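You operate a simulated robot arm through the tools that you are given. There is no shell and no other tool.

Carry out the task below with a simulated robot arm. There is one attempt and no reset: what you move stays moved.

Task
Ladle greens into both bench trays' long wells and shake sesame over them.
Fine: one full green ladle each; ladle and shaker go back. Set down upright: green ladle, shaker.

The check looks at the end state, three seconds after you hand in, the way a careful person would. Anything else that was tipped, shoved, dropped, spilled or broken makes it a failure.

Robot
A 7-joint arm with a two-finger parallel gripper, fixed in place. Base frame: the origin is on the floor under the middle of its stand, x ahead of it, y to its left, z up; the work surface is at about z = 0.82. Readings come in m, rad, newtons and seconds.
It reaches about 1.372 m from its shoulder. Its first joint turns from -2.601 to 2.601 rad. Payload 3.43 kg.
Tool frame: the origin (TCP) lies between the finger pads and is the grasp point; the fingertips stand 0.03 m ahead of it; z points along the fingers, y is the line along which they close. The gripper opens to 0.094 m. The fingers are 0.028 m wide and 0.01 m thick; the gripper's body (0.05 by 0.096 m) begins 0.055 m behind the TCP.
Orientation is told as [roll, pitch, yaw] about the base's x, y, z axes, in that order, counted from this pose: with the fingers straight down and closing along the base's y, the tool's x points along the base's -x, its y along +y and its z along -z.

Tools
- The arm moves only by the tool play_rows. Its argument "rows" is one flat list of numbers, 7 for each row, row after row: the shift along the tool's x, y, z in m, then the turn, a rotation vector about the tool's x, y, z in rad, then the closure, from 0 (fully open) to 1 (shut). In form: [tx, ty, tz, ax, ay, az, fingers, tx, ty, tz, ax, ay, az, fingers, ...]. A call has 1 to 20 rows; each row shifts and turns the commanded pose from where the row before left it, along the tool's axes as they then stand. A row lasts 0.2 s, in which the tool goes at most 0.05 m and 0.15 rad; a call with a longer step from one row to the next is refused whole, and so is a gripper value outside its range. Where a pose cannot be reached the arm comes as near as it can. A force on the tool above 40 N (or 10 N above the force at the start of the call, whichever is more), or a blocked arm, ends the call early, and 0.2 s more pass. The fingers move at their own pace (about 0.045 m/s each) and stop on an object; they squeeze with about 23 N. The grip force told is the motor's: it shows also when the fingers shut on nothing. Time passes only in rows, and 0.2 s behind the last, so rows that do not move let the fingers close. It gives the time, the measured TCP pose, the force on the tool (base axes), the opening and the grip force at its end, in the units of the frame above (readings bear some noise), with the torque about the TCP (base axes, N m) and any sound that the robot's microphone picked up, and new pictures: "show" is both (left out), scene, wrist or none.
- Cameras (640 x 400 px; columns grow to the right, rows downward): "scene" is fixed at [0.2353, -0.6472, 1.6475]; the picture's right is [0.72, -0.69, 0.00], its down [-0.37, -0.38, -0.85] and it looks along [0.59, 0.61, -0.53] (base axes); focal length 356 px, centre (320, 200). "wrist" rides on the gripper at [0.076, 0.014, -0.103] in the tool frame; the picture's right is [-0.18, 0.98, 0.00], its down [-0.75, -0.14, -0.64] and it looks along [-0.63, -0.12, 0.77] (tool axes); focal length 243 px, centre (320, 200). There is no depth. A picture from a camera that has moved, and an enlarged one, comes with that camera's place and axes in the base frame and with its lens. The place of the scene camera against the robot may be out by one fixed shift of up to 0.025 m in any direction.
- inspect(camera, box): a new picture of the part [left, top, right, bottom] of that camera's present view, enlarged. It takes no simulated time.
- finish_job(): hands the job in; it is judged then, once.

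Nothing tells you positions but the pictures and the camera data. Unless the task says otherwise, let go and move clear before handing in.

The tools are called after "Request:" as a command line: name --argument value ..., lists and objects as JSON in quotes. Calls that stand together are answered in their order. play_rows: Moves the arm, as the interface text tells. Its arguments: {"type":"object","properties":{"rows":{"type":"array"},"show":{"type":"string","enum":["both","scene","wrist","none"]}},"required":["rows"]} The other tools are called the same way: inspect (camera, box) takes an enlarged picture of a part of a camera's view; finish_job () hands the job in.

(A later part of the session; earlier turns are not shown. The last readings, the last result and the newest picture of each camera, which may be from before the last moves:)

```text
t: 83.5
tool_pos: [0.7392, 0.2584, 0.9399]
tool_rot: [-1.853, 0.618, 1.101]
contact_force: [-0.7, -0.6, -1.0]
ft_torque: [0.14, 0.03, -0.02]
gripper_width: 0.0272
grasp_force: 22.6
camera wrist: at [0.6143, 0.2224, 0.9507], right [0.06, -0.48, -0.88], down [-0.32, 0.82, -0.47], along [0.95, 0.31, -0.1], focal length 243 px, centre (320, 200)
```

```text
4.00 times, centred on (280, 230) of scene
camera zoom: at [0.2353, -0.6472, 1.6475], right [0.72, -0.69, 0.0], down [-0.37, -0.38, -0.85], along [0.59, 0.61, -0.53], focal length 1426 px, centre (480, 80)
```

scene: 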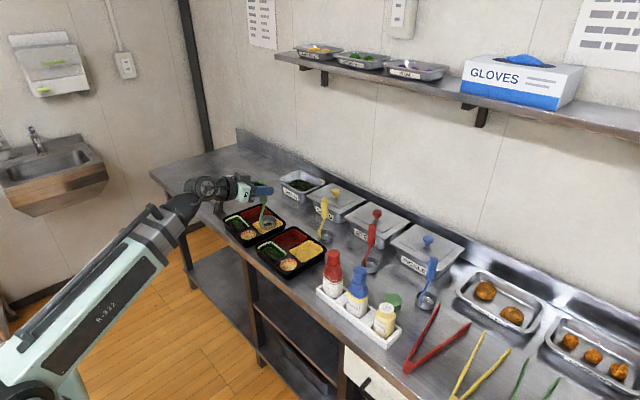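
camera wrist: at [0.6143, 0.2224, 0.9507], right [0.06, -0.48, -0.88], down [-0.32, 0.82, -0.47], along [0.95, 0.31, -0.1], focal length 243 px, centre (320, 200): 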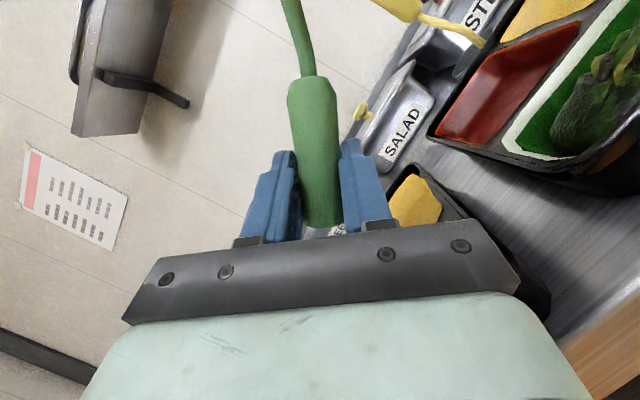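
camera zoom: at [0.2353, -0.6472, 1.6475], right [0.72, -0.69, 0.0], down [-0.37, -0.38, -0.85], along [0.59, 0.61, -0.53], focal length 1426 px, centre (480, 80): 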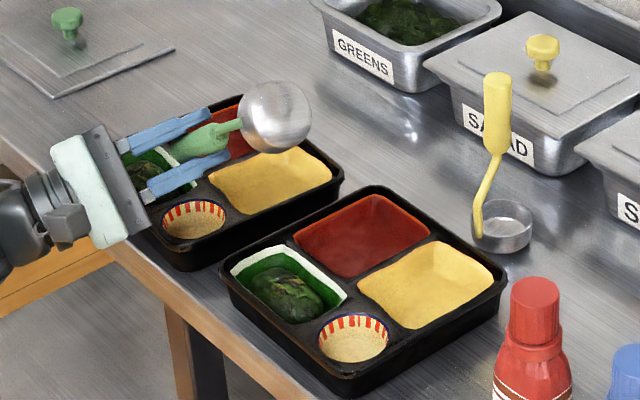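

Returning upright to check the bowl again.

Request:
play_rows --rows '[0, -0.0045, 0, -0.0512, 0, 0.1303, 1, -0.0007, -0.004, -0.0003, -0.0512, 0, 0.1303, 1, -0.0013, -0.004, -0.0005, -0.0512, 0, 0.1303, 1, -0.0019, -0.003, -0.0007, -0.0512, 0, 0.1303, 1, -0.0024, -0.002, -0.001, -0.0512, 0, 0.1303, 1, -0.0029, -0.002, -0.001, -0.0512, 0, 0.1303, 1, 0.00117, -0.01786, 0.00046, -0.0512, 0, 0.1303, 1, 0.00117, -0.01786, 0.00046, -0.0512, 0, 0.1303, 1, 0.00117, -0.01786, 0.00046, -0.0512, 0, 0.1303, 1, 0.00117, -0.01786, 0.00046, -0.0512, 0, 0.1303, 1, 0.00117, -0.01786, 0.00046, -0.0512, 0, 0.1303, 1, 0.00117, -0.01786, 0.00046, -0.0512, 0, 0.1303, 1, 0.00117, -0.01786, 0.00046, -0.0512, 0, 0.1303, 1, 0.00117, -0.01786, 0.00046, -0.0512, 0, 0.1303, 1, 0.00117, -0.01786, 0.00046, -0.0512, 0, 0.1303, 1, 0.00117, -0.01786, 0.00046, -0.0512, 0, 0.1303, 1, -0.028, 0, -0.011, 0, 0, 0, 1, 0, 0, 0, 0, 0, 0, 1]' --show "wrist"

Request:
inspect --camera "scene" --box '[248, 185, 298, 235]'

```text
t: 87.3
tool_pos: [0.7359, 0.1476, 1.0938]
tool_rot: [-0.003, -1.198, -0.004]
contact_force: [0.7, -0.6, -0.9]
ft_torque: [-0.01, 0.03, 0.0]
gripper_width: 0.0272
grasp_force: 23.0
camera wrist: at [0.6119, 0.1613, 1.0608], right [0.07, 0.98, 0.17], down [-0.32, -0.14, 0.94], along [0.94, -0.12, 0.31], focal length 243 px, centre (320, 200)
```

wrist: 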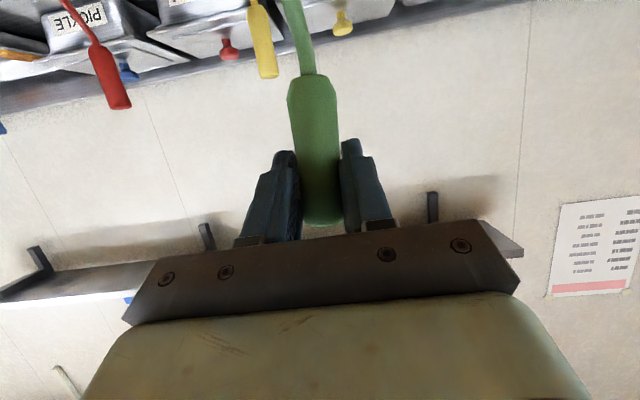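

```text
8.00 times, centred on (273, 210) of scene
camera zoom: at [0.2353, -0.6472, 1.6475], right [0.72, -0.69, 0.0], down [-0.37, -0.38, -0.85], along [0.59, 0.61, -0.53], focal length 2852 px, centre (696, 120)
```

zoom: 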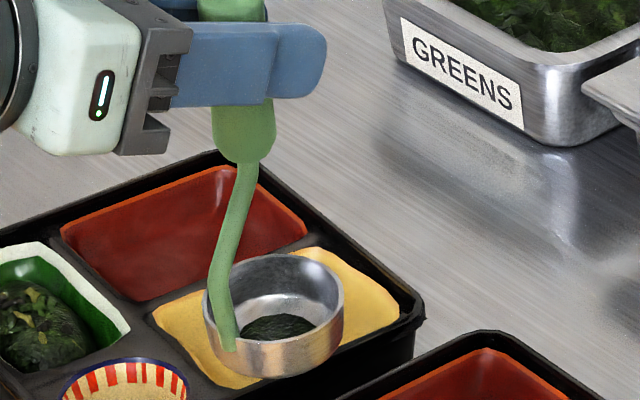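

A thin film sticks regardless of tilt; both wells hold comparable full heaps, so that's fine. Now I'll return the ladle above its home spot (0.943, 0.294).

Request:
play_rows --rows '[-0.00714, 0.01834, 0.02498, 0, 0, 0, 1, -0.00714, 0.01834, 0.02498, 0, 0, 0, 1, -0.00714, 0.01834, 0.02498, 0, 0, 0, 1, -0.00714, 0.01834, 0.02498, 0, 0, 0, 1, -0.00714, 0.01834, 0.02498, 0, 0, 0, 1, -0.00714, 0.01834, 0.02498, 0, 0, 0, 1, -0.00714, 0.01834, 0.02498, 0, 0, 0, 1, -0.00714, 0.01834, 0.02498, 0, 0, 0, 1, 0, 0, 0, 0, 0, 0, 1]' --show "none"

Request:
inspect --camera "scene" --box '[250, 160, 330, 230]'

```text
t: 89.3
tool_pos: [0.9487, 0.2949, 1.0752]
tool_rot: [-0.005, -1.197, -0.002]
contact_force: [0.2, 0.4, -1.1]
ft_torque: [-0.01, 0.02, 0.01]
gripper_width: 0.0267
grasp_force: 23.5
```

```text
5.71 times, centred on (290, 195) of scene
camera zoom: at [0.2353, -0.6472, 1.6475], right [0.72, -0.69, 0.0], down [-0.37, -0.38, -0.85], along [0.59, 0.61, -0.53], focal length 2037 px, centre (491, 229)
```

zoom: 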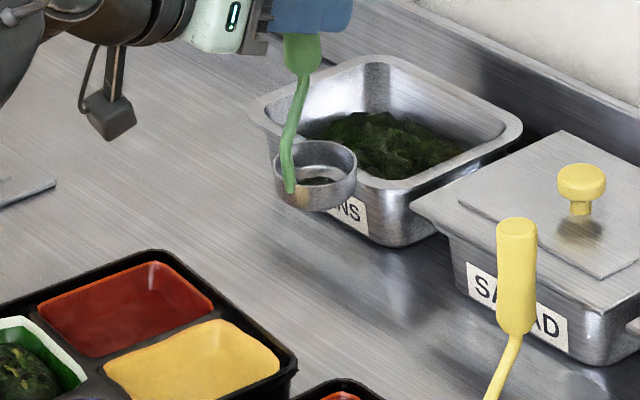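

Lowering toward the bench, stopping ~2.5 cm above it to compare with the original position.

Request:
play_rows --rows '[0.0168, 0, 0.005, 0, 0, 0, 1, 0.0168, 0, 0.005, 0, 0, 0, 1, 0.0168, 0, 0.005, 0, 0, 0, 1, 0.0168, 0, 0.005, 0, 0, 0, 1, 0, 0, 0, 0, 0, 0, 1]' --show "none"

Request:
inspect --camera "scene" --box '[250, 160, 330, 230]'

```text
t: 90.5
tool_pos: [0.9413, 0.2929, 1.0028]
tool_rot: [-0.006, -1.197, -0.002]
contact_force: [-1.1, 0.2, -1.5]
ft_torque: [0.0, -0.02, 0.01]
gripper_width: 0.0269
grasp_force: 23.3
```

```text
5.71 times, centred on (290, 195) of scene
camera zoom: at [0.2353, -0.6472, 1.6475], right [0.72, -0.69, 0.0], down [-0.37, -0.38, -0.85], along [0.59, 0.61, -0.53], focal length 2037 px, centre (491, 229)
```

zoom: 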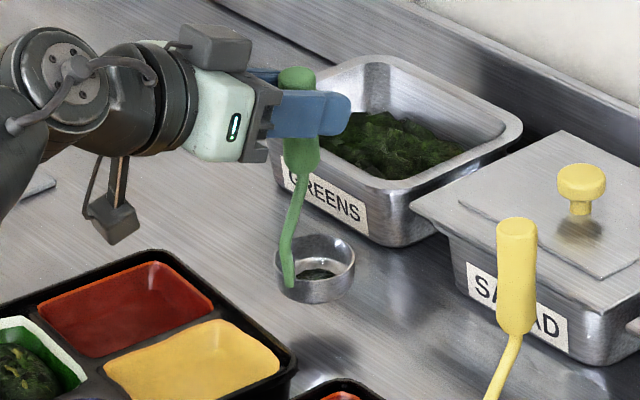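

It matches the original spot within about 5 mm. Lowering gently to touch.

Request:
play_rows --rows '[0.0087, -0.001, 0.002, 0, 0, 0, 1, 0.0084, 0, 0.0033, 0, 0, 0, 1, 0, 0, 0, 0, 0, 0, 1]' --show "none"

Request:
play_rows --rows '[0.0028, 0, 0.0011, 0, 0, 0, 1, 0, 0, 0, 0, 0, 0, 1]' --show "none"

Request:
inspect --camera "scene" --box '[265, 180, 315, 225]'

```text
t: 91.3
tool_pos: [0.9393, 0.2911, 0.9845]
tool_rot: [-0.004, -1.198, -0.001]
contact_force: [0.8, 0.3, -1.2]
ft_torque: [-0.05, 0.02, 0.01]
gripper_width: 0.0269
grasp_force: 22.3
```

```text
t: 91.9
tool_pos: [0.9391, 0.2919, 0.9818]
tool_rot: [-0.006, -1.196, 0.0]
contact_force: [0.3, -0.5, -1.0]
ft_torque: [0.03, 0.05, -0.03]
gripper_width: 0.0269
grasp_force: 22.7
```

```text
8.89 times, centred on (290, 202) of scene
camera zoom: at [0.2353, -0.6472, 1.6475], right [0.72, -0.69, 0.0], down [-0.37, -0.38, -0.85], along [0.59, 0.61, -0.53], focal length 3169 px, centre (587, 178)
```

zoom: 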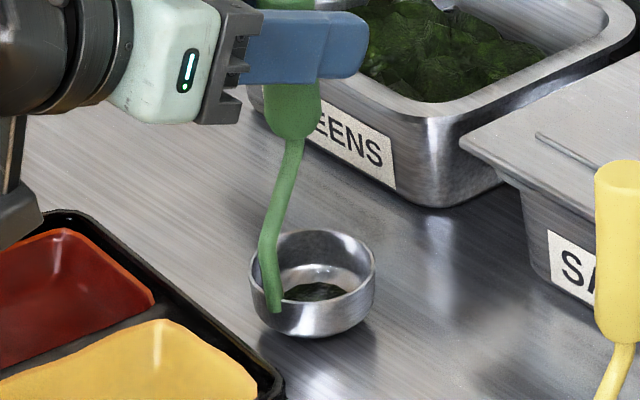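

Nearly down; continuing in 2 mm steps, watching the force.

Request:
play_rows --rows '[0.0019, 0, 0.0007, 0, 0, 0, 1, 0, 0, 0, 0, 0, 0, 1]' --show "none"

Request:
play_rows --rows '[0.0019, 0, 0.0007, 0, 0, 0, 1, 0, 0, 0, 0, 0, 0, 1]' --show "none"

Request:
play_rows --rows '[0.0019, 0, 0.0007, 0, 0, 0, 1, 0, 0, 0, 0, 0, 0, 1]' --show "none"

```text
t: 92.5
tool_pos: [0.9409, 0.2919, 0.9802]
tool_rot: [-0.005, -1.199, 0.0]
contact_force: [-1.2, -0.7, 8.0]
ft_torque: [-0.04, 0.13, -0.01]
gripper_width: 0.0272
grasp_force: 23.4
```

```text
t: 93.1
tool_pos: [0.9397, 0.292, 0.9796]
tool_rot: [-0.002, -1.204, -0.002]
contact_force: [1.2, 0.1, 29.7]
ft_torque: [0.03, -0.25, -0.02]
gripper_width: 0.0269
grasp_force: 22.6
```

```text
t: 93.7
tool_pos: [0.9394, 0.2918, 0.9764]
tool_rot: [-0.004, -1.199, -0.001]
contact_force: [-0.2, 0.0, 30.3]
ft_torque: [0.05, -0.12, -0.01]
gripper_width: 0.0273
grasp_force: 23.3
```

Contact made (30 N, ladle seated). I'll ease off slightly before opening.

Request:
play_rows --rows '[-0.0014, 0, -0.0005, 0, 0, 0, 1, 0, 0, 0, 0, 0, 0, 1]' --show "none"

Request:
inspect --camera "scene" --box '[265, 180, 315, 225]'

```text
t: 94.3
tool_pos: [0.9384, 0.2918, 0.9769]
tool_rot: [-0.005, -1.194, -0.002]
contact_force: [2.5, 2.6, 14.3]
ft_torque: [0.06, -0.39, 0.01]
gripper_width: 0.0267
grasp_force: 23.0
```

```text
8.89 times, centred on (290, 202) of scene
camera zoom: at [0.2353, -0.6472, 1.6475], right [0.72, -0.69, 0.0], down [-0.37, -0.38, -0.85], along [0.59, 0.61, -0.53], focal length 3169 px, centre (587, 178)
```

zoom: 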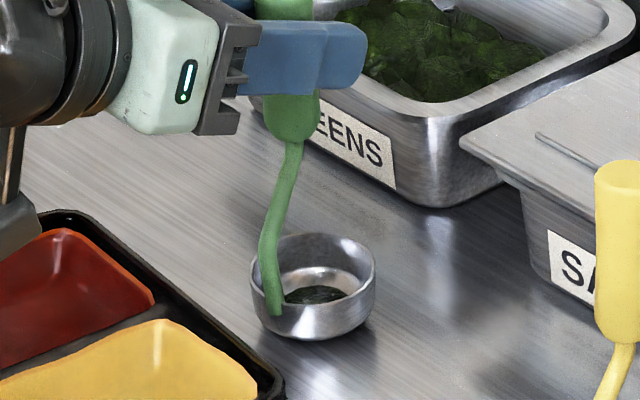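

Bowl sits flat. One more millimetre of relief, then open the fingers in place.

Request:
play_rows --rows '[-0.0009, 0, -0.0004, 0, 0, 0, 1, 0, 0, 0, 0, 0, 0, 1]' --show "none"

Request:
play_rows --rows '[0, 0, 0, 0, 0, 0, 0.6, 0, 0, 0, 0, 0, 0, 0.5, 0, 0, 0, 0, 0, 0, 0, 0, 0, 0, 0, 0, 0, 0, 0, 0, 0, 0, 0, 0, 0, 0, 0, 0, 0, 0, 0, 0]' --show "both"

Request:
inspect --camera "scene" --box '[265, 170, 315, 225]'

```text
t: 94.9
tool_pos: [0.9399, 0.2912, 0.9763]
tool_rot: [-0.007, -1.194, -0.003]
contact_force: [-1.0, 0.2, 0.1]
ft_torque: [0.03, 0.17, -0.02]
gripper_width: 0.0269
grasp_force: 23.2
```

```text
t: 96.3
tool_pos: [0.94, 0.2913, 0.9767]
tool_rot: [-0.006, -1.197, 0.0]
contact_force: [-0.1, -0.3, 0.6]
ft_torque: [0.03, 0.02, 0.02]
gripper_width: 0.0941
grasp_force: 0.1
camera wrist: at [0.8156, 0.3061, 0.9442], right [0.07, 0.98, 0.17], down [-0.32, -0.14, 0.94], along [0.94, -0.12, 0.31], focal length 243 px, centre (320, 200)
```

scene: 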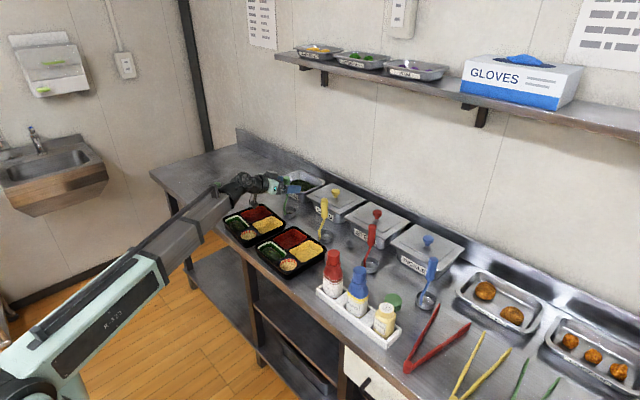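
wrist: 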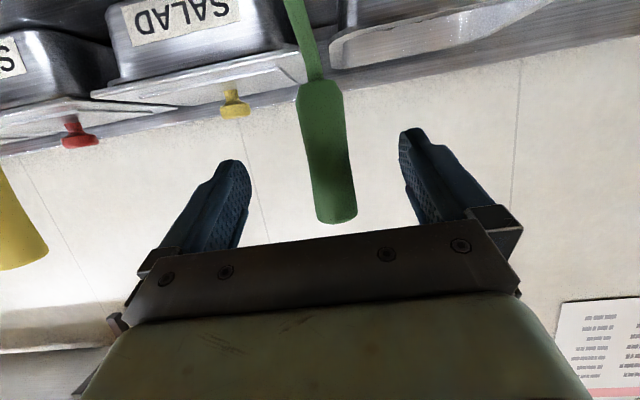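

```text
7.27 times, centred on (290, 198) of scene
camera zoom: at [0.2353, -0.6472, 1.6475], right [0.72, -0.69, 0.0], down [-0.37, -0.38, -0.85], along [0.59, 0.61, -0.53], focal length 2592 px, centre (538, 218)
```

zoom: 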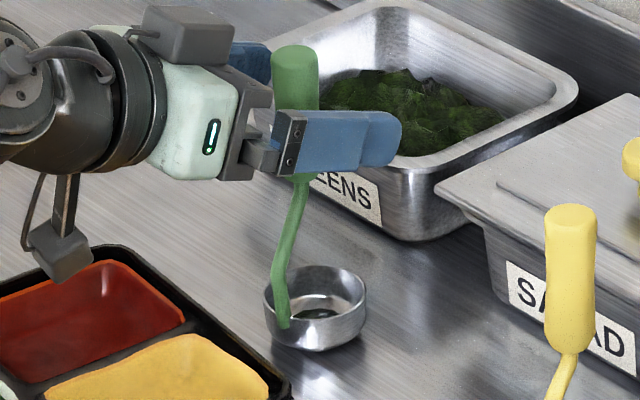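

The green ladle stands upright at its home. Backing straight out, then heading to view the shaker.

Request:
play_rows --rows '[0, 0, -0.02, 0, 0, 0, 0, 0, 0, -0.04, 0, 0, 0, 0, 0, 0, -0.04, 0, 0, 0, 0, 0, 0, -0.04, 0, 0, 0, 0, -0.02, 0, -0.01, 0, 0, 0, 0, -0.03, 0, -0.01, 0, 0, 0, 0, 0, 0, 0, 0, 0, 0, 0]' --show "both"

Request:
inspect --camera "scene" --box '[220, 160, 330, 280]'

Request:
inspect --camera "scene" --box '[310, 240, 420, 360]'

```text
t: 97.9
tool_pos: [0.8083, 0.2915, 1.0815]
tool_rot: [-0.005, -1.197, -0.002]
contact_force: [-0.9, 1.3, -0.1]
ft_torque: [0.02, -0.01, -0.01]
gripper_width: 0.094
grasp_force: 0.1
camera wrist: at [0.6838, 0.3052, 1.0482], right [0.07, 0.98, 0.17], down [-0.32, -0.14, 0.94], along [0.94, -0.12, 0.31], focal length 243 px, centre (320, 200)
```

scene: 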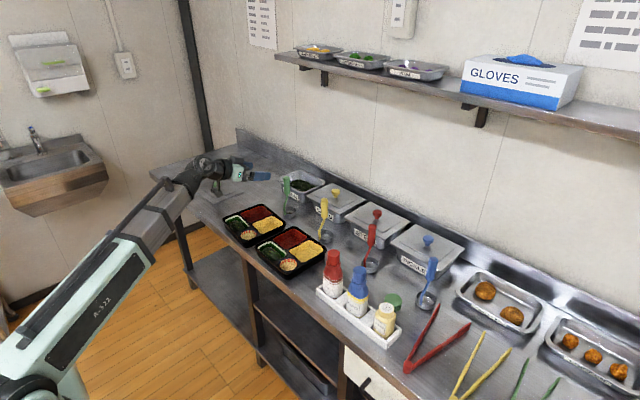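
wrist: 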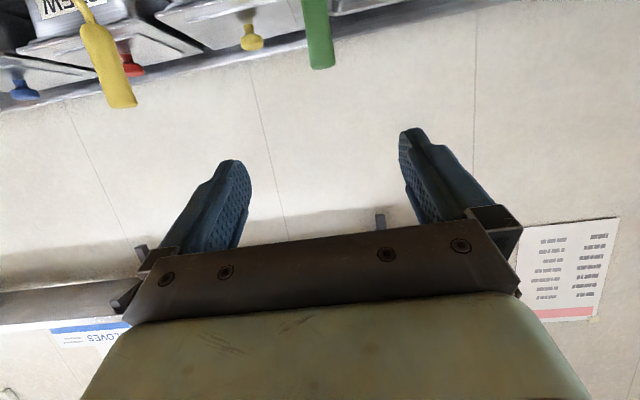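

```text
3.33 times, centred on (275, 220) of scene
camera zoom: at [0.2353, -0.6472, 1.6475], right [0.72, -0.69, 0.0], down [-0.37, -0.38, -0.85], along [0.59, 0.61, -0.53], focal length 1188 px, centre (470, 133)
```

zoom: 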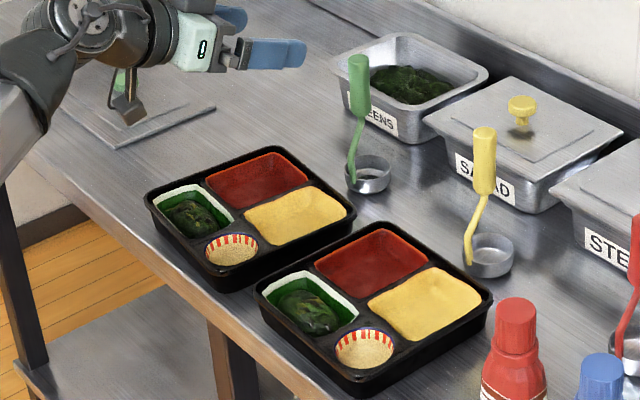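

```text
3.33 times, centred on (365, 300) of scene
camera zoom: at [0.2353, -0.6472, 1.6475], right [0.72, -0.69, 0.0], down [-0.37, -0.38, -0.85], along [0.59, 0.61, -0.53], focal length 1188 px, centre (170, -133)
```

zoom: 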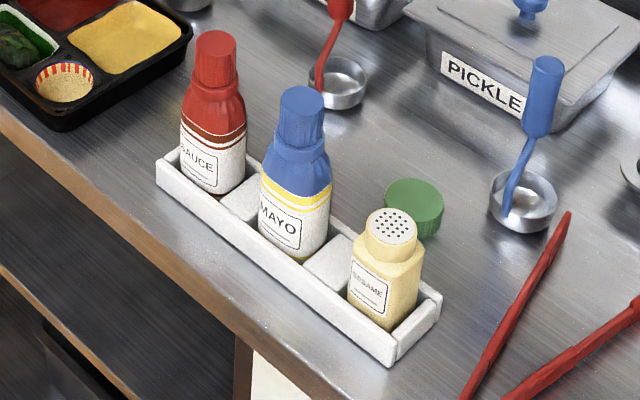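

All is in order: both wells filled, ladle home. The sesame shaker stands at about (0.776, -0.316), z 0.83–0.93, next to the mayo bottle. I'll go over there at a safe height with the camera looking down at it.

Request:
play_rows --rows '[0, 0, 0, 0, 0.117, 0, 0, 0, 0, 0, 0, 0.117, 0, 0, 0, 0, 0, 0, 0.117, 0, 0, 0.0031, -0.0434, -0.00565, 0, 0, 0, 0, 0.0031, -0.0434, -0.00565, 0, 0, 0, 0, 0.0031, -0.0434, -0.00565, 0, 0, 0, 0, 0.0031, -0.0434, -0.00565, 0, 0, 0, 0, 0.0031, -0.0434, -0.00565, 0, 0, 0, 0, 0.0031, -0.0434, -0.00565, 0, 0, 0, 0, 0.0031, -0.0434, -0.00565, 0, 0, 0, 0, 0.0031, -0.0434, -0.00565, 0, 0, 0, 0, 0.0031, -0.0434, -0.00565, 0, 0, 0, 0, 0.0031, -0.0434, -0.00565, 0, 0, 0, 0, 0.0031, -0.0434, -0.00565, 0, 0, 0, 0, 0.0031, -0.0434, -0.00565, 0, 0, 0, 0, 0.0031, -0.0434, -0.00565, 0, 0, 0, 0, 0, 0, 0, 0, 0, 0, 0]' --show "both"

```text
t: 101.5
tool_pos: [0.7248, -0.2716, 1.1025]
tool_rot: [-0.003, -0.846, -0.003]
contact_force: [-0.5, -0.3, -0.3]
ft_torque: [0.04, 0.02, 0.0]
gripper_width: 0.0938
grasp_force: 0.0
camera wrist: at [0.5965, -0.2576, 1.1126], right [0.13, 0.98, 0.14], down [0.02, -0.14, 0.99], along [0.99, -0.12, -0.04], focal length 243 px, centre (320, 200)
```

scene: 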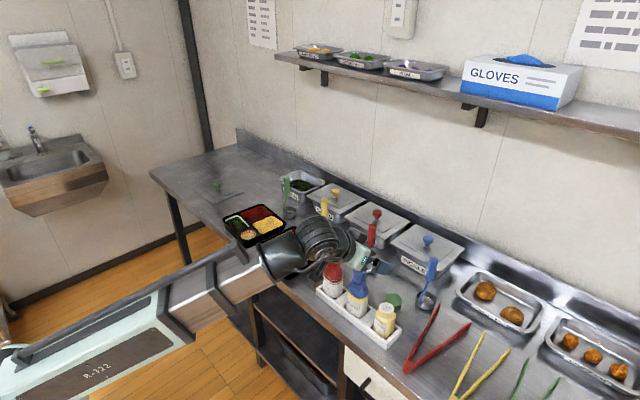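
wrist: 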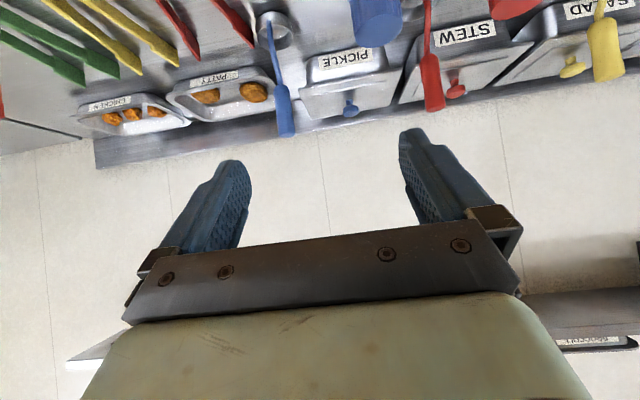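

I need a steeper view to see the shaker. Tilting the fingers more downward here, well above the bottles.

Request:
play_rows --rows '[0, 0, 0, 0, 0.14, 0, 0, 0, 0, 0, 0, 0.14, 0, 0, 0, 0, 0, 0, 0.14, 0, 0, 0, 0, 0, 0, 0.14, 0, 0, 0, 0, 0, 0, 0, 0, 0]' --show "wrist"

Request:
inspect --camera "wrist" --box '[200, 20, 420, 160]'

```text
t: 102.7
tool_pos: [0.7233, -0.2695, 1.1025]
tool_rot: [-0.002, -0.284, -0.004]
contact_force: [0.5, -0.7, -0.4]
ft_torque: [0.0, 0.0, -0.01]
gripper_width: 0.0939
grasp_force: 0.1
camera wrist: at [0.6208, -0.2561, 1.1801], right [0.18, 0.98, 0.05], down [0.54, -0.14, 0.83], along [0.82, -0.12, -0.56], focal length 243 px, centre (320, 200)
```

wrist: 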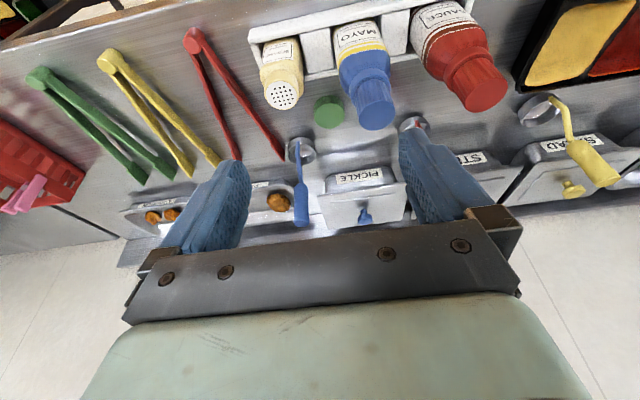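

```text
2.86 times, centred on (310, 90) of wrist
camera zoom: at [0.6208, -0.2561, 1.1801], right [0.18, 0.98, 0.05], down [0.54, -0.14, 0.83], along [0.82, -0.12, -0.56], focal length 693 px, centre (349, 514)
```

zoom: 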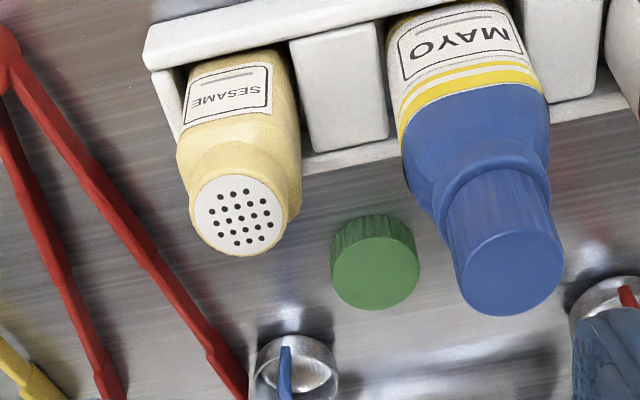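

The shaker's perforated top is at about (0.772, -0.314, 0.93), body ~48 mm wide; mayo is ~4 cm to its side, so I'll use a partial opening (~75 mm). Tilting forward again and moving above it.

Request:
play_rows --rows '[0, 0, 0, 0, -0.1443, 0, 0.2, 0, 0, 0, 0, -0.1443, 0, 0.2, 0, 0, 0, 0, -0.1443, 0, 0.2, 0, 0, 0, 0, -0.1443, 0, 0.2, 0, 0, 0, 0, -0.1443, 0, 0.2, 0, 0, 0, 0, -0.1443, 0, 0.2, 0.00925, -0.0225, 0.0314, 0, 0, 0, 0.2, 0.00925, -0.0225, 0.0314, 0, 0, 0, 0.2, 0, 0, 0, 0, 0, 0, 0.2]' --show "both"

Request:
inspect --camera "scene" --box '[310, 220, 420, 340]'

```text
t: 104.7
tool_pos: [0.773, -0.3158, 1.0583]
tool_rot: [-0.005, -1.153, -0.001]
contact_force: [-0.2, -0.3, -0.9]
ft_torque: [0.0, 0.0, 0.02]
gripper_width: 0.0752
grasp_force: 0.1
camera wrist: at [0.6467, -0.3029, 1.0308], right [0.08, 0.98, 0.17], down [-0.28, -0.14, 0.95], along [0.96, -0.12, 0.27], focal length 243 px, centre (320, 200)
```

scene: 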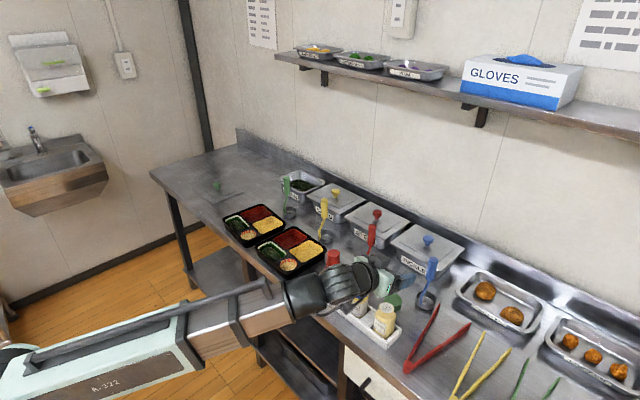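
wrist: 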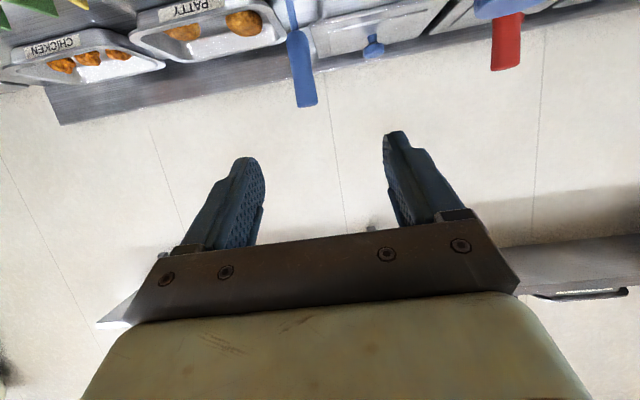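

```text
3.33 times, centred on (365, 280) of scene
camera zoom: at [0.2353, -0.6472, 1.6475], right [0.72, -0.69, 0.0], down [-0.37, -0.38, -0.85], along [0.59, 0.61, -0.53], focal length 1188 px, centre (170, -67)
```

zoom: 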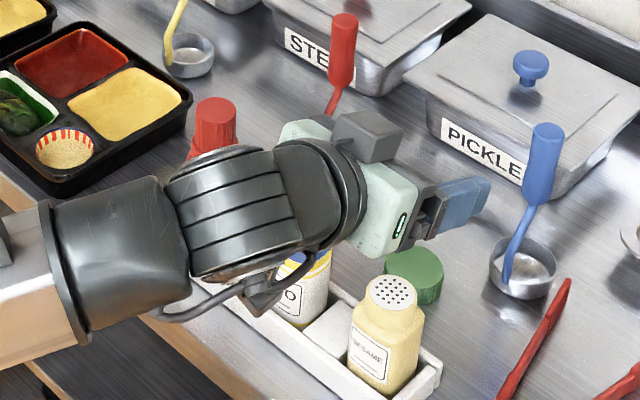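

Aligned above the shaker. Descending part-way to check the straddle.

Request:
play_rows --rows '[0.0274, 0.0005, 0.01225, 0, 0, 0, 0.2, 0.0274, 0.0005, 0.01225, 0, 0, 0, 0.2, 0.0274, 0, 0.01225, 0, 0, 0, 0.2, 0.0091, 0, 0.0041, 0, 0, 0, 0.2, 0, 0, 0, 0, 0, 0, 0.2]' --show "wrist"

Request:
inspect --camera "scene" --box '[310, 220, 420, 340]'

```text
t: 105.9
tool_pos: [0.7748, -0.3143, 0.9596]
tool_rot: [-0.004, -1.153, -0.002]
contact_force: [0.5, 0.2, 0.1]
ft_torque: [0.03, 0.02, 0.01]
gripper_width: 0.0752
grasp_force: 0.0
camera wrist: at [0.6491, -0.3004, 0.9318], right [0.08, 0.98, 0.17], down [-0.28, -0.14, 0.95], along [0.96, -0.12, 0.27], focal length 243 px, centre (320, 200)
```

wrist: 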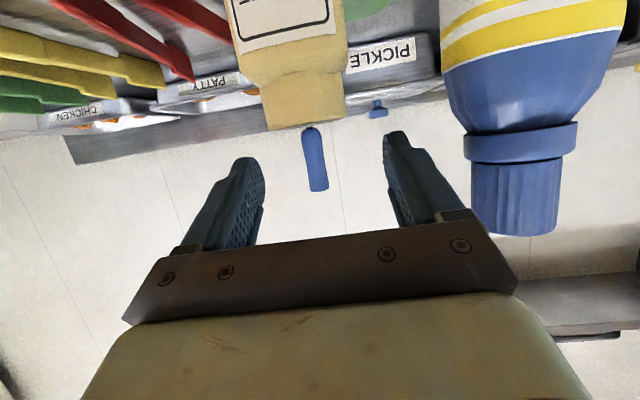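

```text
3.33 times, centred on (365, 280) of scene
camera zoom: at [0.2353, -0.6472, 1.6475], right [0.72, -0.69, 0.0], down [-0.37, -0.38, -0.85], along [0.59, 0.61, -0.53], focal length 1188 px, centre (170, -67)
```

zoom: 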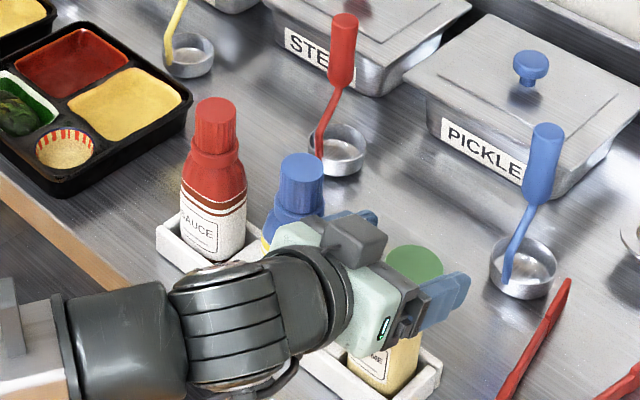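

The shaker is centred within ~3 mm. Finishing the descent to grasp height with a small y correction.

Request:
play_rows --rows '[0.0183, -0.0013, 0.0082, 0, 0, 0, 0.2, 0.0183, -0.0012, 0.0082, 0, 0, 0, 0.2, 0.0183, 0, 0.0082, 0, 0, 0, 0.2, 0.0106, 0, 0.0047, 0, 0, 0, 0.2, 0, 0, 0, 0, 0, 0, 0.2]' --show "wrist"

Request:
inspect --camera "scene" --box '[310, 240, 420, 360]'

```text
t: 107.1
tool_pos: [0.7781, -0.3179, 0.8891]
tool_rot: [-0.006, -1.151, -0.001]
contact_force: [0.9, -0.4, -0.5]
ft_torque: [0.0, 0.02, -0.01]
gripper_width: 0.0752
grasp_force: 0.0
camera wrist: at [0.6518, -0.304, 0.8613], right [0.08, 0.98, 0.17], down [-0.28, -0.14, 0.95], along [0.96, -0.12, 0.27], focal length 243 px, centre (320, 200)
```

wrist: 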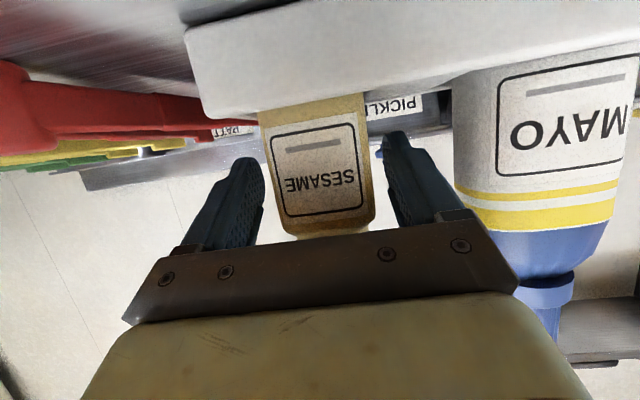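

```text
3.33 times, centred on (365, 300) of scene
camera zoom: at [0.2353, -0.6472, 1.6475], right [0.72, -0.69, 0.0], down [-0.37, -0.38, -0.85], along [0.59, 0.61, -0.53], focal length 1188 px, centre (170, -133)
```

zoom: 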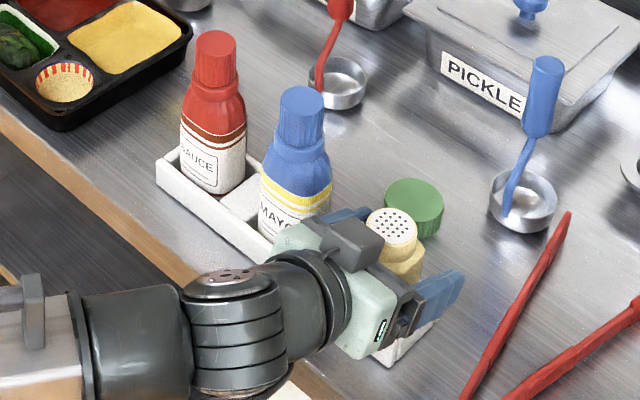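

The shaker sits centred between the fingers. Closing.

Request:
play_rows --rows '[0, 0, 0, 0, 0, 0, 1, 0, 0, 0, 0, 0, 0, 1, 0, 0, 0, 0, 0, 0, 1, 0, 0, 0, 0, 0, 0, 1, 0, 0, 0, 0, 0, 0, 1]' --show "wrist"

```text
t: 108.3
tool_pos: [0.7779, -0.3177, 0.8889]
tool_rot: [-0.006, -1.154, -0.002]
contact_force: [-0.1, -0.2, -0.3]
ft_torque: [0.08, 0.01, 0.0]
gripper_width: 0.0506
grasp_force: 22.8
camera wrist: at [0.6518, -0.3039, 0.8615], right [0.08, 0.98, 0.17], down [-0.28, -0.14, 0.95], along [0.96, -0.12, 0.26], focal length 243 px, centre (320, 200)
```

wrist: 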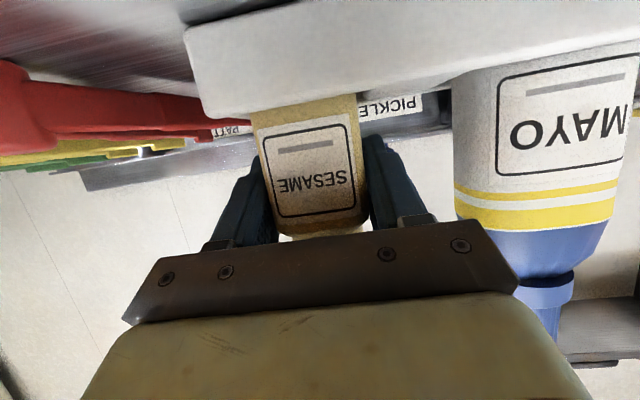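

Gripped at 51 mm. Lifting straight up, high enough to clear the bottles.

Request:
play_rows --rows '[-0.0137, 0, -0.0061, 0, 0, 0, 1, -0.0274, 0, -0.01225, 0, 0, 0, 1, -0.0274, 0, -0.01225, 0, 0, 0, 1, -0.0274, 0, -0.01225, 0, 0, 0, 1, -0.0274, 0, -0.01225, 0, 0, 0, 1, -0.0274, 0, -0.01225, 0, 0, 0, 1, -0.0274, 0, -0.01225, 0, 0, 0, 1, -0.0137, 0, -0.0061, 0, 0, 0, 1, 0, 0, 0, 0, 0, 0, 1]' --show "both"

Request:
inspect --camera "scene" --box '[310, 200, 420, 340]'

```text
t: 110.3
tool_pos: [0.7737, -0.3185, 1.0982]
tool_rot: [-0.004, -1.151, -0.004]
contact_force: [0.3, 0.0, 0.1]
ft_torque: [0.01, -0.04, -0.01]
gripper_width: 0.0511
grasp_force: 23.1
camera wrist: at [0.6472, -0.3038, 1.0705], right [0.08, 0.98, 0.17], down [-0.28, -0.14, 0.95], along [0.96, -0.12, 0.26], focal length 243 px, centre (320, 200)
```

scene: 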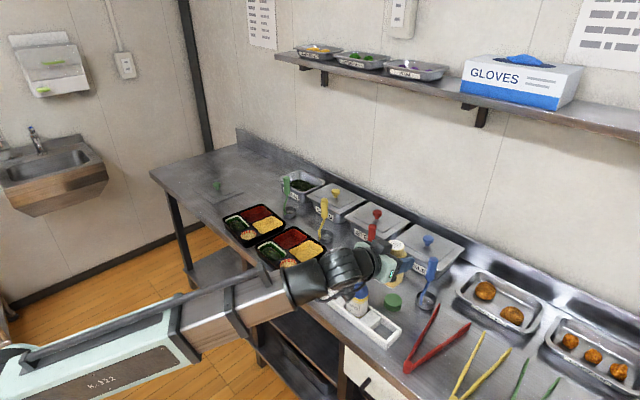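
wrist: 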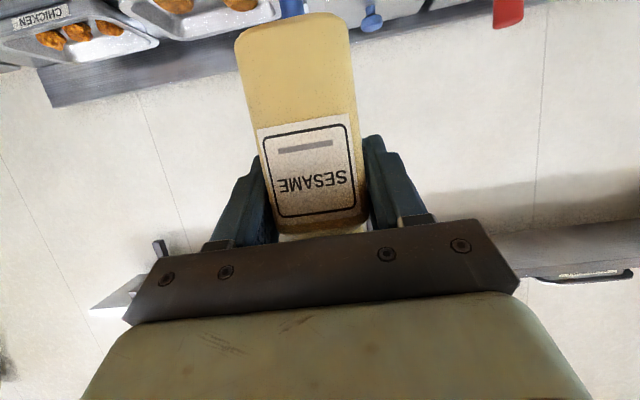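

```text
2.86 times, centred on (365, 270) of scene
camera zoom: at [0.2353, -0.6472, 1.6475], right [0.72, -0.69, 0.0], down [-0.37, -0.38, -0.85], along [0.59, 0.61, -0.53], focal length 1018 px, centre (191, 0)
```

zoom: 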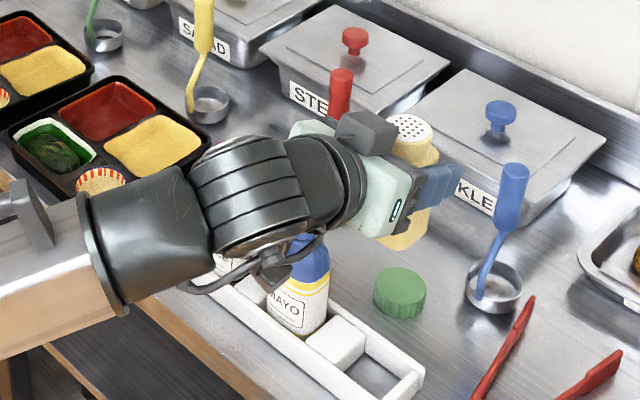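

Moving over to tray A's long well at this height, shaker upright.

Request:
play_rows --rows '[0.0005, 0.02, -0.001, 0, 0, 0, 1, 0.0009, 0.0375, -0.002, 0, 0, 0, 1, 0.0009, 0.0375, -0.002, 0, 0, 0, 1, 0.0009, 0.0375, -0.002, 0, 0, 0, 1, 0.0009, 0.0375, -0.002, 0, 0, 0, 1, 0.0009, 0.0375, -0.002, 0, 0, 0, 1, 0.0009, 0.0375, -0.002, 0, 0, 0, 1, 0.0009, 0.0375, -0.002, 0, 0, 0, 1, 0.0009, 0.0375, -0.002, 0, 0, 0, 1, 0.0009, 0.0375, -0.002, 0, 0, 0, 1, 0.0009, 0.0375, -0.002, 0, 0, 0, 1, 0.0005, 0.02, -0.001, 0, 0, 0, 1, 0, 0, 0, 0, 0, 0, 1]' --show "scene"

Request:
inspect --camera "scene" --box '[220, 170, 340, 290]'

```text
t: 113.1
tool_pos: [0.752, 0.0973, 1.0969]
tool_rot: [-0.008, -1.151, 0.0]
contact_force: [-1.5, 0.5, -1.1]
ft_torque: [0.02, -0.05, 0.01]
gripper_width: 0.0506
grasp_force: 22.9
```

scene: 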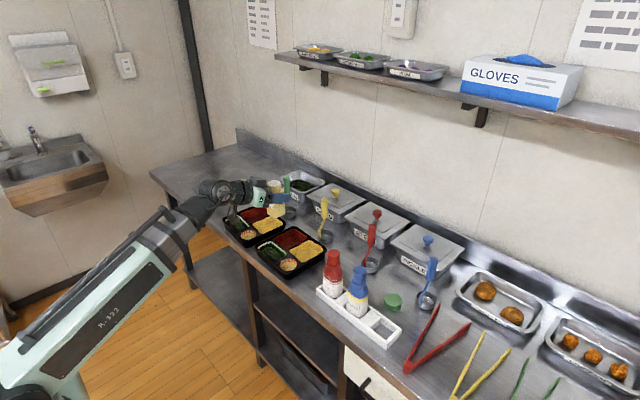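

```text
3.33 times, centred on (280, 230) of scene
camera zoom: at [0.2353, -0.6472, 1.6475], right [0.72, -0.69, 0.0], down [-0.37, -0.38, -0.85], along [0.59, 0.61, -0.53], focal length 1188 px, centre (453, 100)
```

zoom: 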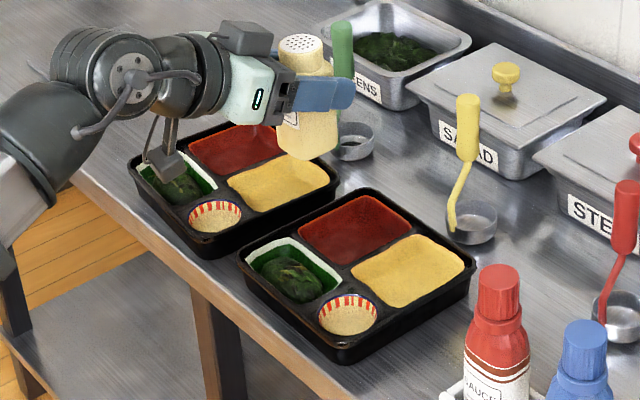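

The shaker is beside tray A's long well at a safe height. I'll start rolling it toward inverted while lowering; first to ~83°, keeping its top heading toward the well.

Request:
play_rows --rows '[0.0091, 0, 0.0041, 0.0592, 0, -0.1324, 1, 0.009, 0.0014, 0.004, 0.0592, 0, -0.1324, 1, 0.0087, 0.0029, 0.0039, 0.0592, 0, -0.1324, 1, 0.0083, 0.0042, 0.0037, 0.0592, 0, -0.1324, 1, 0.0076, 0.0055, 0.0034, 0.0592, 0, -0.1324, 1, 0.0068, 0.0066, 0.0031, 0.0592, 0, -0.1324, 1, 0.0059, 0.0076, 0.0026, 0.0592, 0, -0.1324, 1, 0.0048, 0.0085, 0.0022, 0.0592, 0, -0.1324, 1, 0.0036, 0.0092, 0.0016, 0.0592, 0, -0.1324, 1, 0.0024, 0.0096, 0.0011, 0.0592, 0, -0.1324, 1]' --show "none"

Request:
inspect --camera "scene" --box '[220, 170, 340, 290]'

```text
t: 115.3
tool_pos: [0.7539, 0.0965, 0.9979]
tool_rot: [-1.525, -0.107, 1.142]
contact_force: [0.3, -0.4, -0.5]
ft_torque: [0.02, 0.0, 0.02]
gripper_width: 0.051
grasp_force: 22.5
```

```text
3.33 times, centred on (280, 230) of scene
camera zoom: at [0.2353, -0.6472, 1.6475], right [0.72, -0.69, 0.0], down [-0.37, -0.38, -0.85], along [0.59, 0.61, -0.53], focal length 1188 px, centre (453, 100)
```

zoom: 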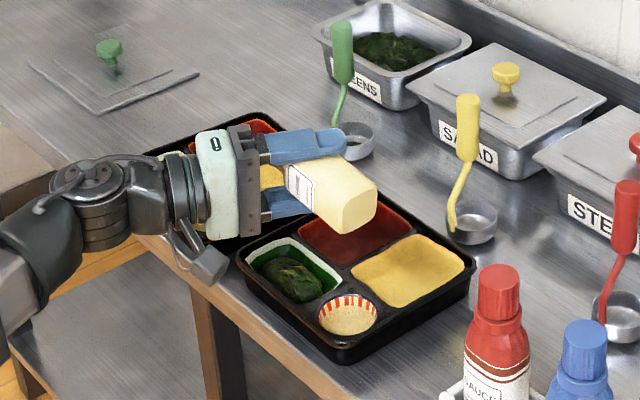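

Continuing the roll to ~158°, keeping the holes over the well's centre while lowering to about 6 cm above the tray.

Request:
play_rows --rows '[-0.002, 0.0047, -0.0013, 0.0592, 0, -0.1324, 1, -0.0026, 0.0043, -0.0016, 0.0592, 0, -0.1324, 1, -0.0031, 0.0038, -0.0018, 0.0592, 0, -0.1324, 1, -0.0036, 0.0033, -0.002, 0.0592, 0, -0.1324, 1, -0.004, 0.0027, -0.0022, 0.0592, 0, -0.1324, 1, -0.0043, 0.002, -0.0024, 0.0592, 0, -0.1324, 1, -0.0045, 0.0012, -0.0025, 0.0592, 0, -0.1324, 1, -0.0046, 0.0005, -0.0025, 0.0592, 0, -0.1324, 1, -0.0047, -0.0003, -0.0025, 0.0592, 0, -0.1324, 1, 0, 0, 0, 0, 0, 0, 1]' --show "none"

Request:
inspect --camera "scene" --box '[220, 170, 340, 290]'

```text
t: 117.5
tool_pos: [0.7488, 0.1233, 0.9589]
tool_rot: [-2.366, 1.01, 0.689]
contact_force: [-0.1, 0.8, -0.3]
ft_torque: [0.0, -0.01, 0.01]
gripper_width: 0.0508
grasp_force: 23.2
```

```text
3.33 times, centred on (280, 230) of scene
camera zoom: at [0.2353, -0.6472, 1.6475], right [0.72, -0.69, 0.0], down [-0.37, -0.38, -0.85], along [0.59, 0.61, -0.53], focal length 1188 px, centre (453, 100)
```

zoom: 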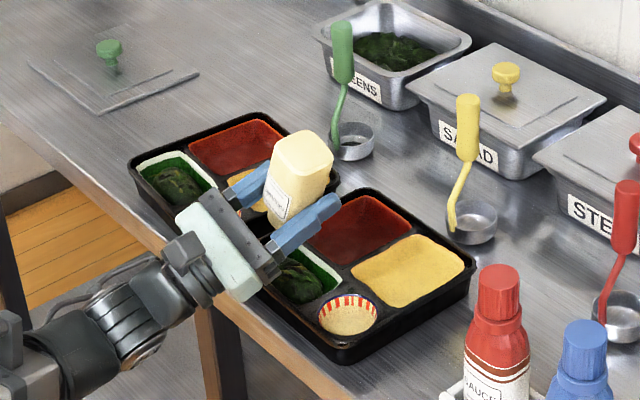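

Inverted over tray A's well, holes about 7 cm above it. Now shaking up and down three times.

Request:
play_rows --rows '[0.0254, -0.0113, 0.0113, 0, 0, 0, 1, -0.0254, 0.0113, -0.0113, 0, 0, 0, 1, 0.0254, -0.0113, 0.0113, 0, 0, 0, 1, -0.0254, 0.0113, -0.0113, 0, 0, 0, 1, 0.0254, -0.0113, 0.0113, 0, 0, 0, 1, -0.0254, 0.0113, -0.0113, 0, 0, 0, 1, 0, 0, 0, 0, 0, 0, 1]' --show "scene"

Request:
inspect --camera "scene" --box '[250, 210, 320, 270]'

```text
t: 119.1
tool_pos: [0.7499, 0.124, 0.9589]
tool_rot: [-2.362, 1.01, 0.69]
contact_force: [-0.1, 0.5, 0.0]
ft_torque: [0.04, 0.03, -0.01]
gripper_width: 0.0507
grasp_force: 22.9
```

scene: 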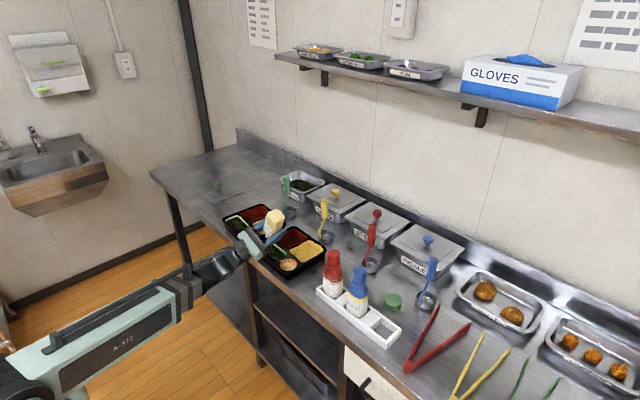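

```text
6.67 times, centred on (285, 240) of scene
camera zoom: at [0.2353, -0.6472, 1.6475], right [0.72, -0.69, 0.0], down [-0.37, -0.38, -0.85], along [0.59, 0.61, -0.53], focal length 2376 px, centre (553, -67)
```

zoom: 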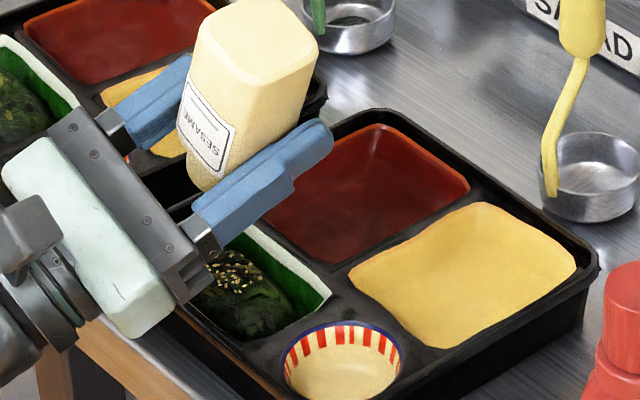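

Sesame seeds are visible on the greens in tray A. I'll roll back up along the same path and look at the result.

Request:
play_rows --rows '[0.0047, 0.001, 0.0021, -0.0592, 0, 0.1324, 1, 0.0048, 0.0003, 0.0022, -0.0592, 0, 0.1324, 1, 0.0048, -0.0005, 0.0021, -0.0592, 0, 0.1324, 1, 0.0047, -0.0012, 0.0021, -0.0592, 0, 0.1324, 1, 0.0045, -0.002, 0.002, -0.0592, 0, 0.1324, 1, 0.0042, -0.0026, 0.0019, -0.0592, 0, 0.1324, 1, 0.0038, -0.0033, 0.0017, -0.0592, 0, 0.1324, 1, 0.0033, -0.0038, 0.0015, -0.0592, 0, 0.1324, 1, 0.0027, -0.0043, 0.0012, -0.0592, 0, 0.1324, 1, 0, -0.004, 0, -0.0592, 0, 0.1324, 1, 0, -0.004, 0, -0.0592, 0, 0.1324, 1, 0, 0, 0, -0.0592, 0, 0.1324, 1, 0, 0, 0, -0.0592, 0, 0.1324, 1, 0, 0, 0, -0.0592, 0, 0.1324, 1, 0, 0, 0, -0.0592, 0, 0.1324, 1, 0, 0, 0, -0.0592, 0, 0.1324, 1, 0, 0, 0, 0, 0, 0, 1]' --show "none"

Request:
inspect --camera "scene" --box '[220, 170, 340, 290]'

Request:
inspect --camera "scene" --box '[255, 225, 310, 270]'

```text
t: 122.7
tool_pos: [0.75, 0.0961, 1.0056]
tool_rot: [-0.854, -0.978, 0.751]
contact_force: [0.0, -0.3, -0.1]
ft_torque: [0.01, -0.02, 0.02]
gripper_width: 0.0508
grasp_force: 23.2
```

```text
3.33 times, centred on (280, 230) of scene
camera zoom: at [0.2353, -0.6472, 1.6475], right [0.72, -0.69, 0.0], down [-0.37, -0.38, -0.85], along [0.59, 0.61, -0.53], focal length 1188 px, centre (453, 100)
```

zoom: 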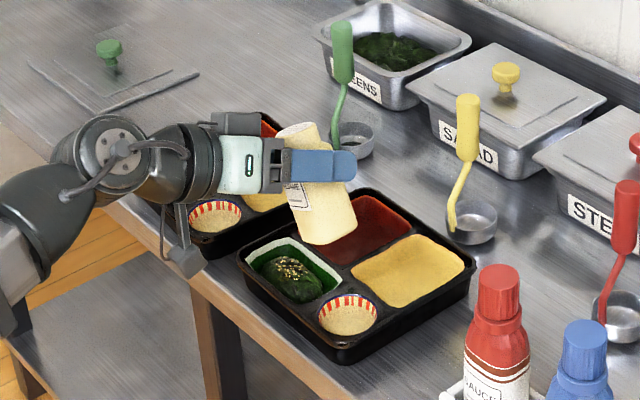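

```text
8.89 times, centred on (282, 248) of scene
camera zoom: at [0.2353, -0.6472, 1.6475], right [0.72, -0.69, 0.0], down [-0.37, -0.38, -0.85], along [0.59, 0.61, -0.53], focal length 3169 px, centre (653, -222)
```

zoom: 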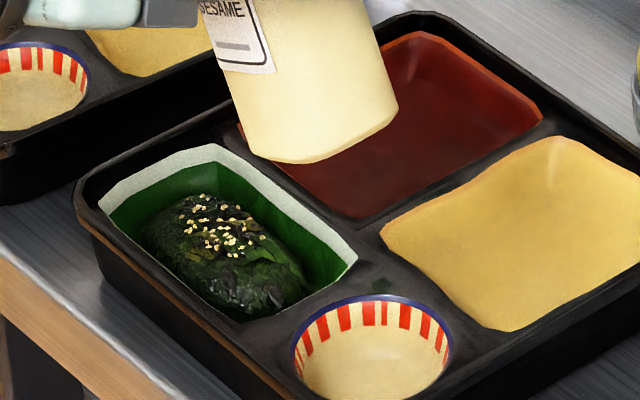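

The sprinkle sits nicely on tray A's greens. I notice a faint dark spot near the divider; let me zoom on it.

Request:
inspect --camera "scene" --box '[275, 235, 305, 260]'

Request:
inspect --camera "scene" --box '[262, 235, 292, 260]'

```text
16.00 times, centred on (290, 248) of scene
camera zoom: at [0.2353, -0.6472, 1.6475], right [0.72, -0.69, 0.0], down [-0.37, -0.38, -0.85], along [0.59, 0.61, -0.53], focal length 5704 px, centre (800, -560)
```

zoom: 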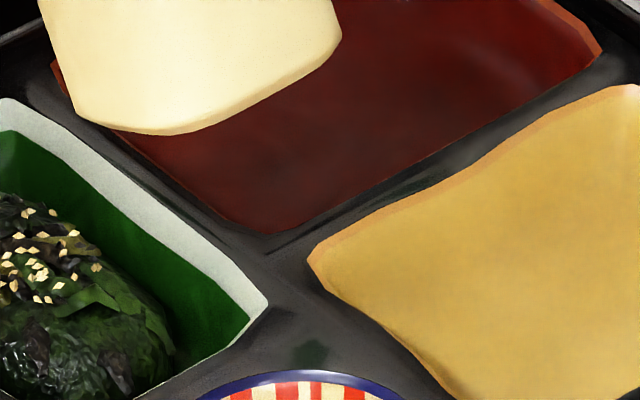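

```text
16.00 times, centred on (277, 248) of scene
camera zoom: at [0.2353, -0.6472, 1.6475], right [0.72, -0.69, 0.0], down [-0.37, -0.38, -0.85], along [0.59, 0.61, -0.53], focal length 5704 px, centre (1008, -560)
```

zoom: 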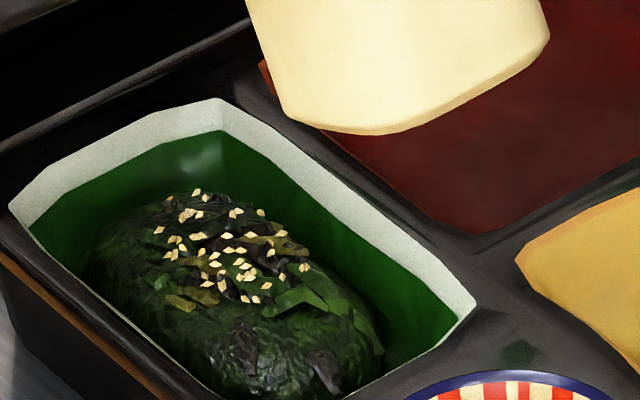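

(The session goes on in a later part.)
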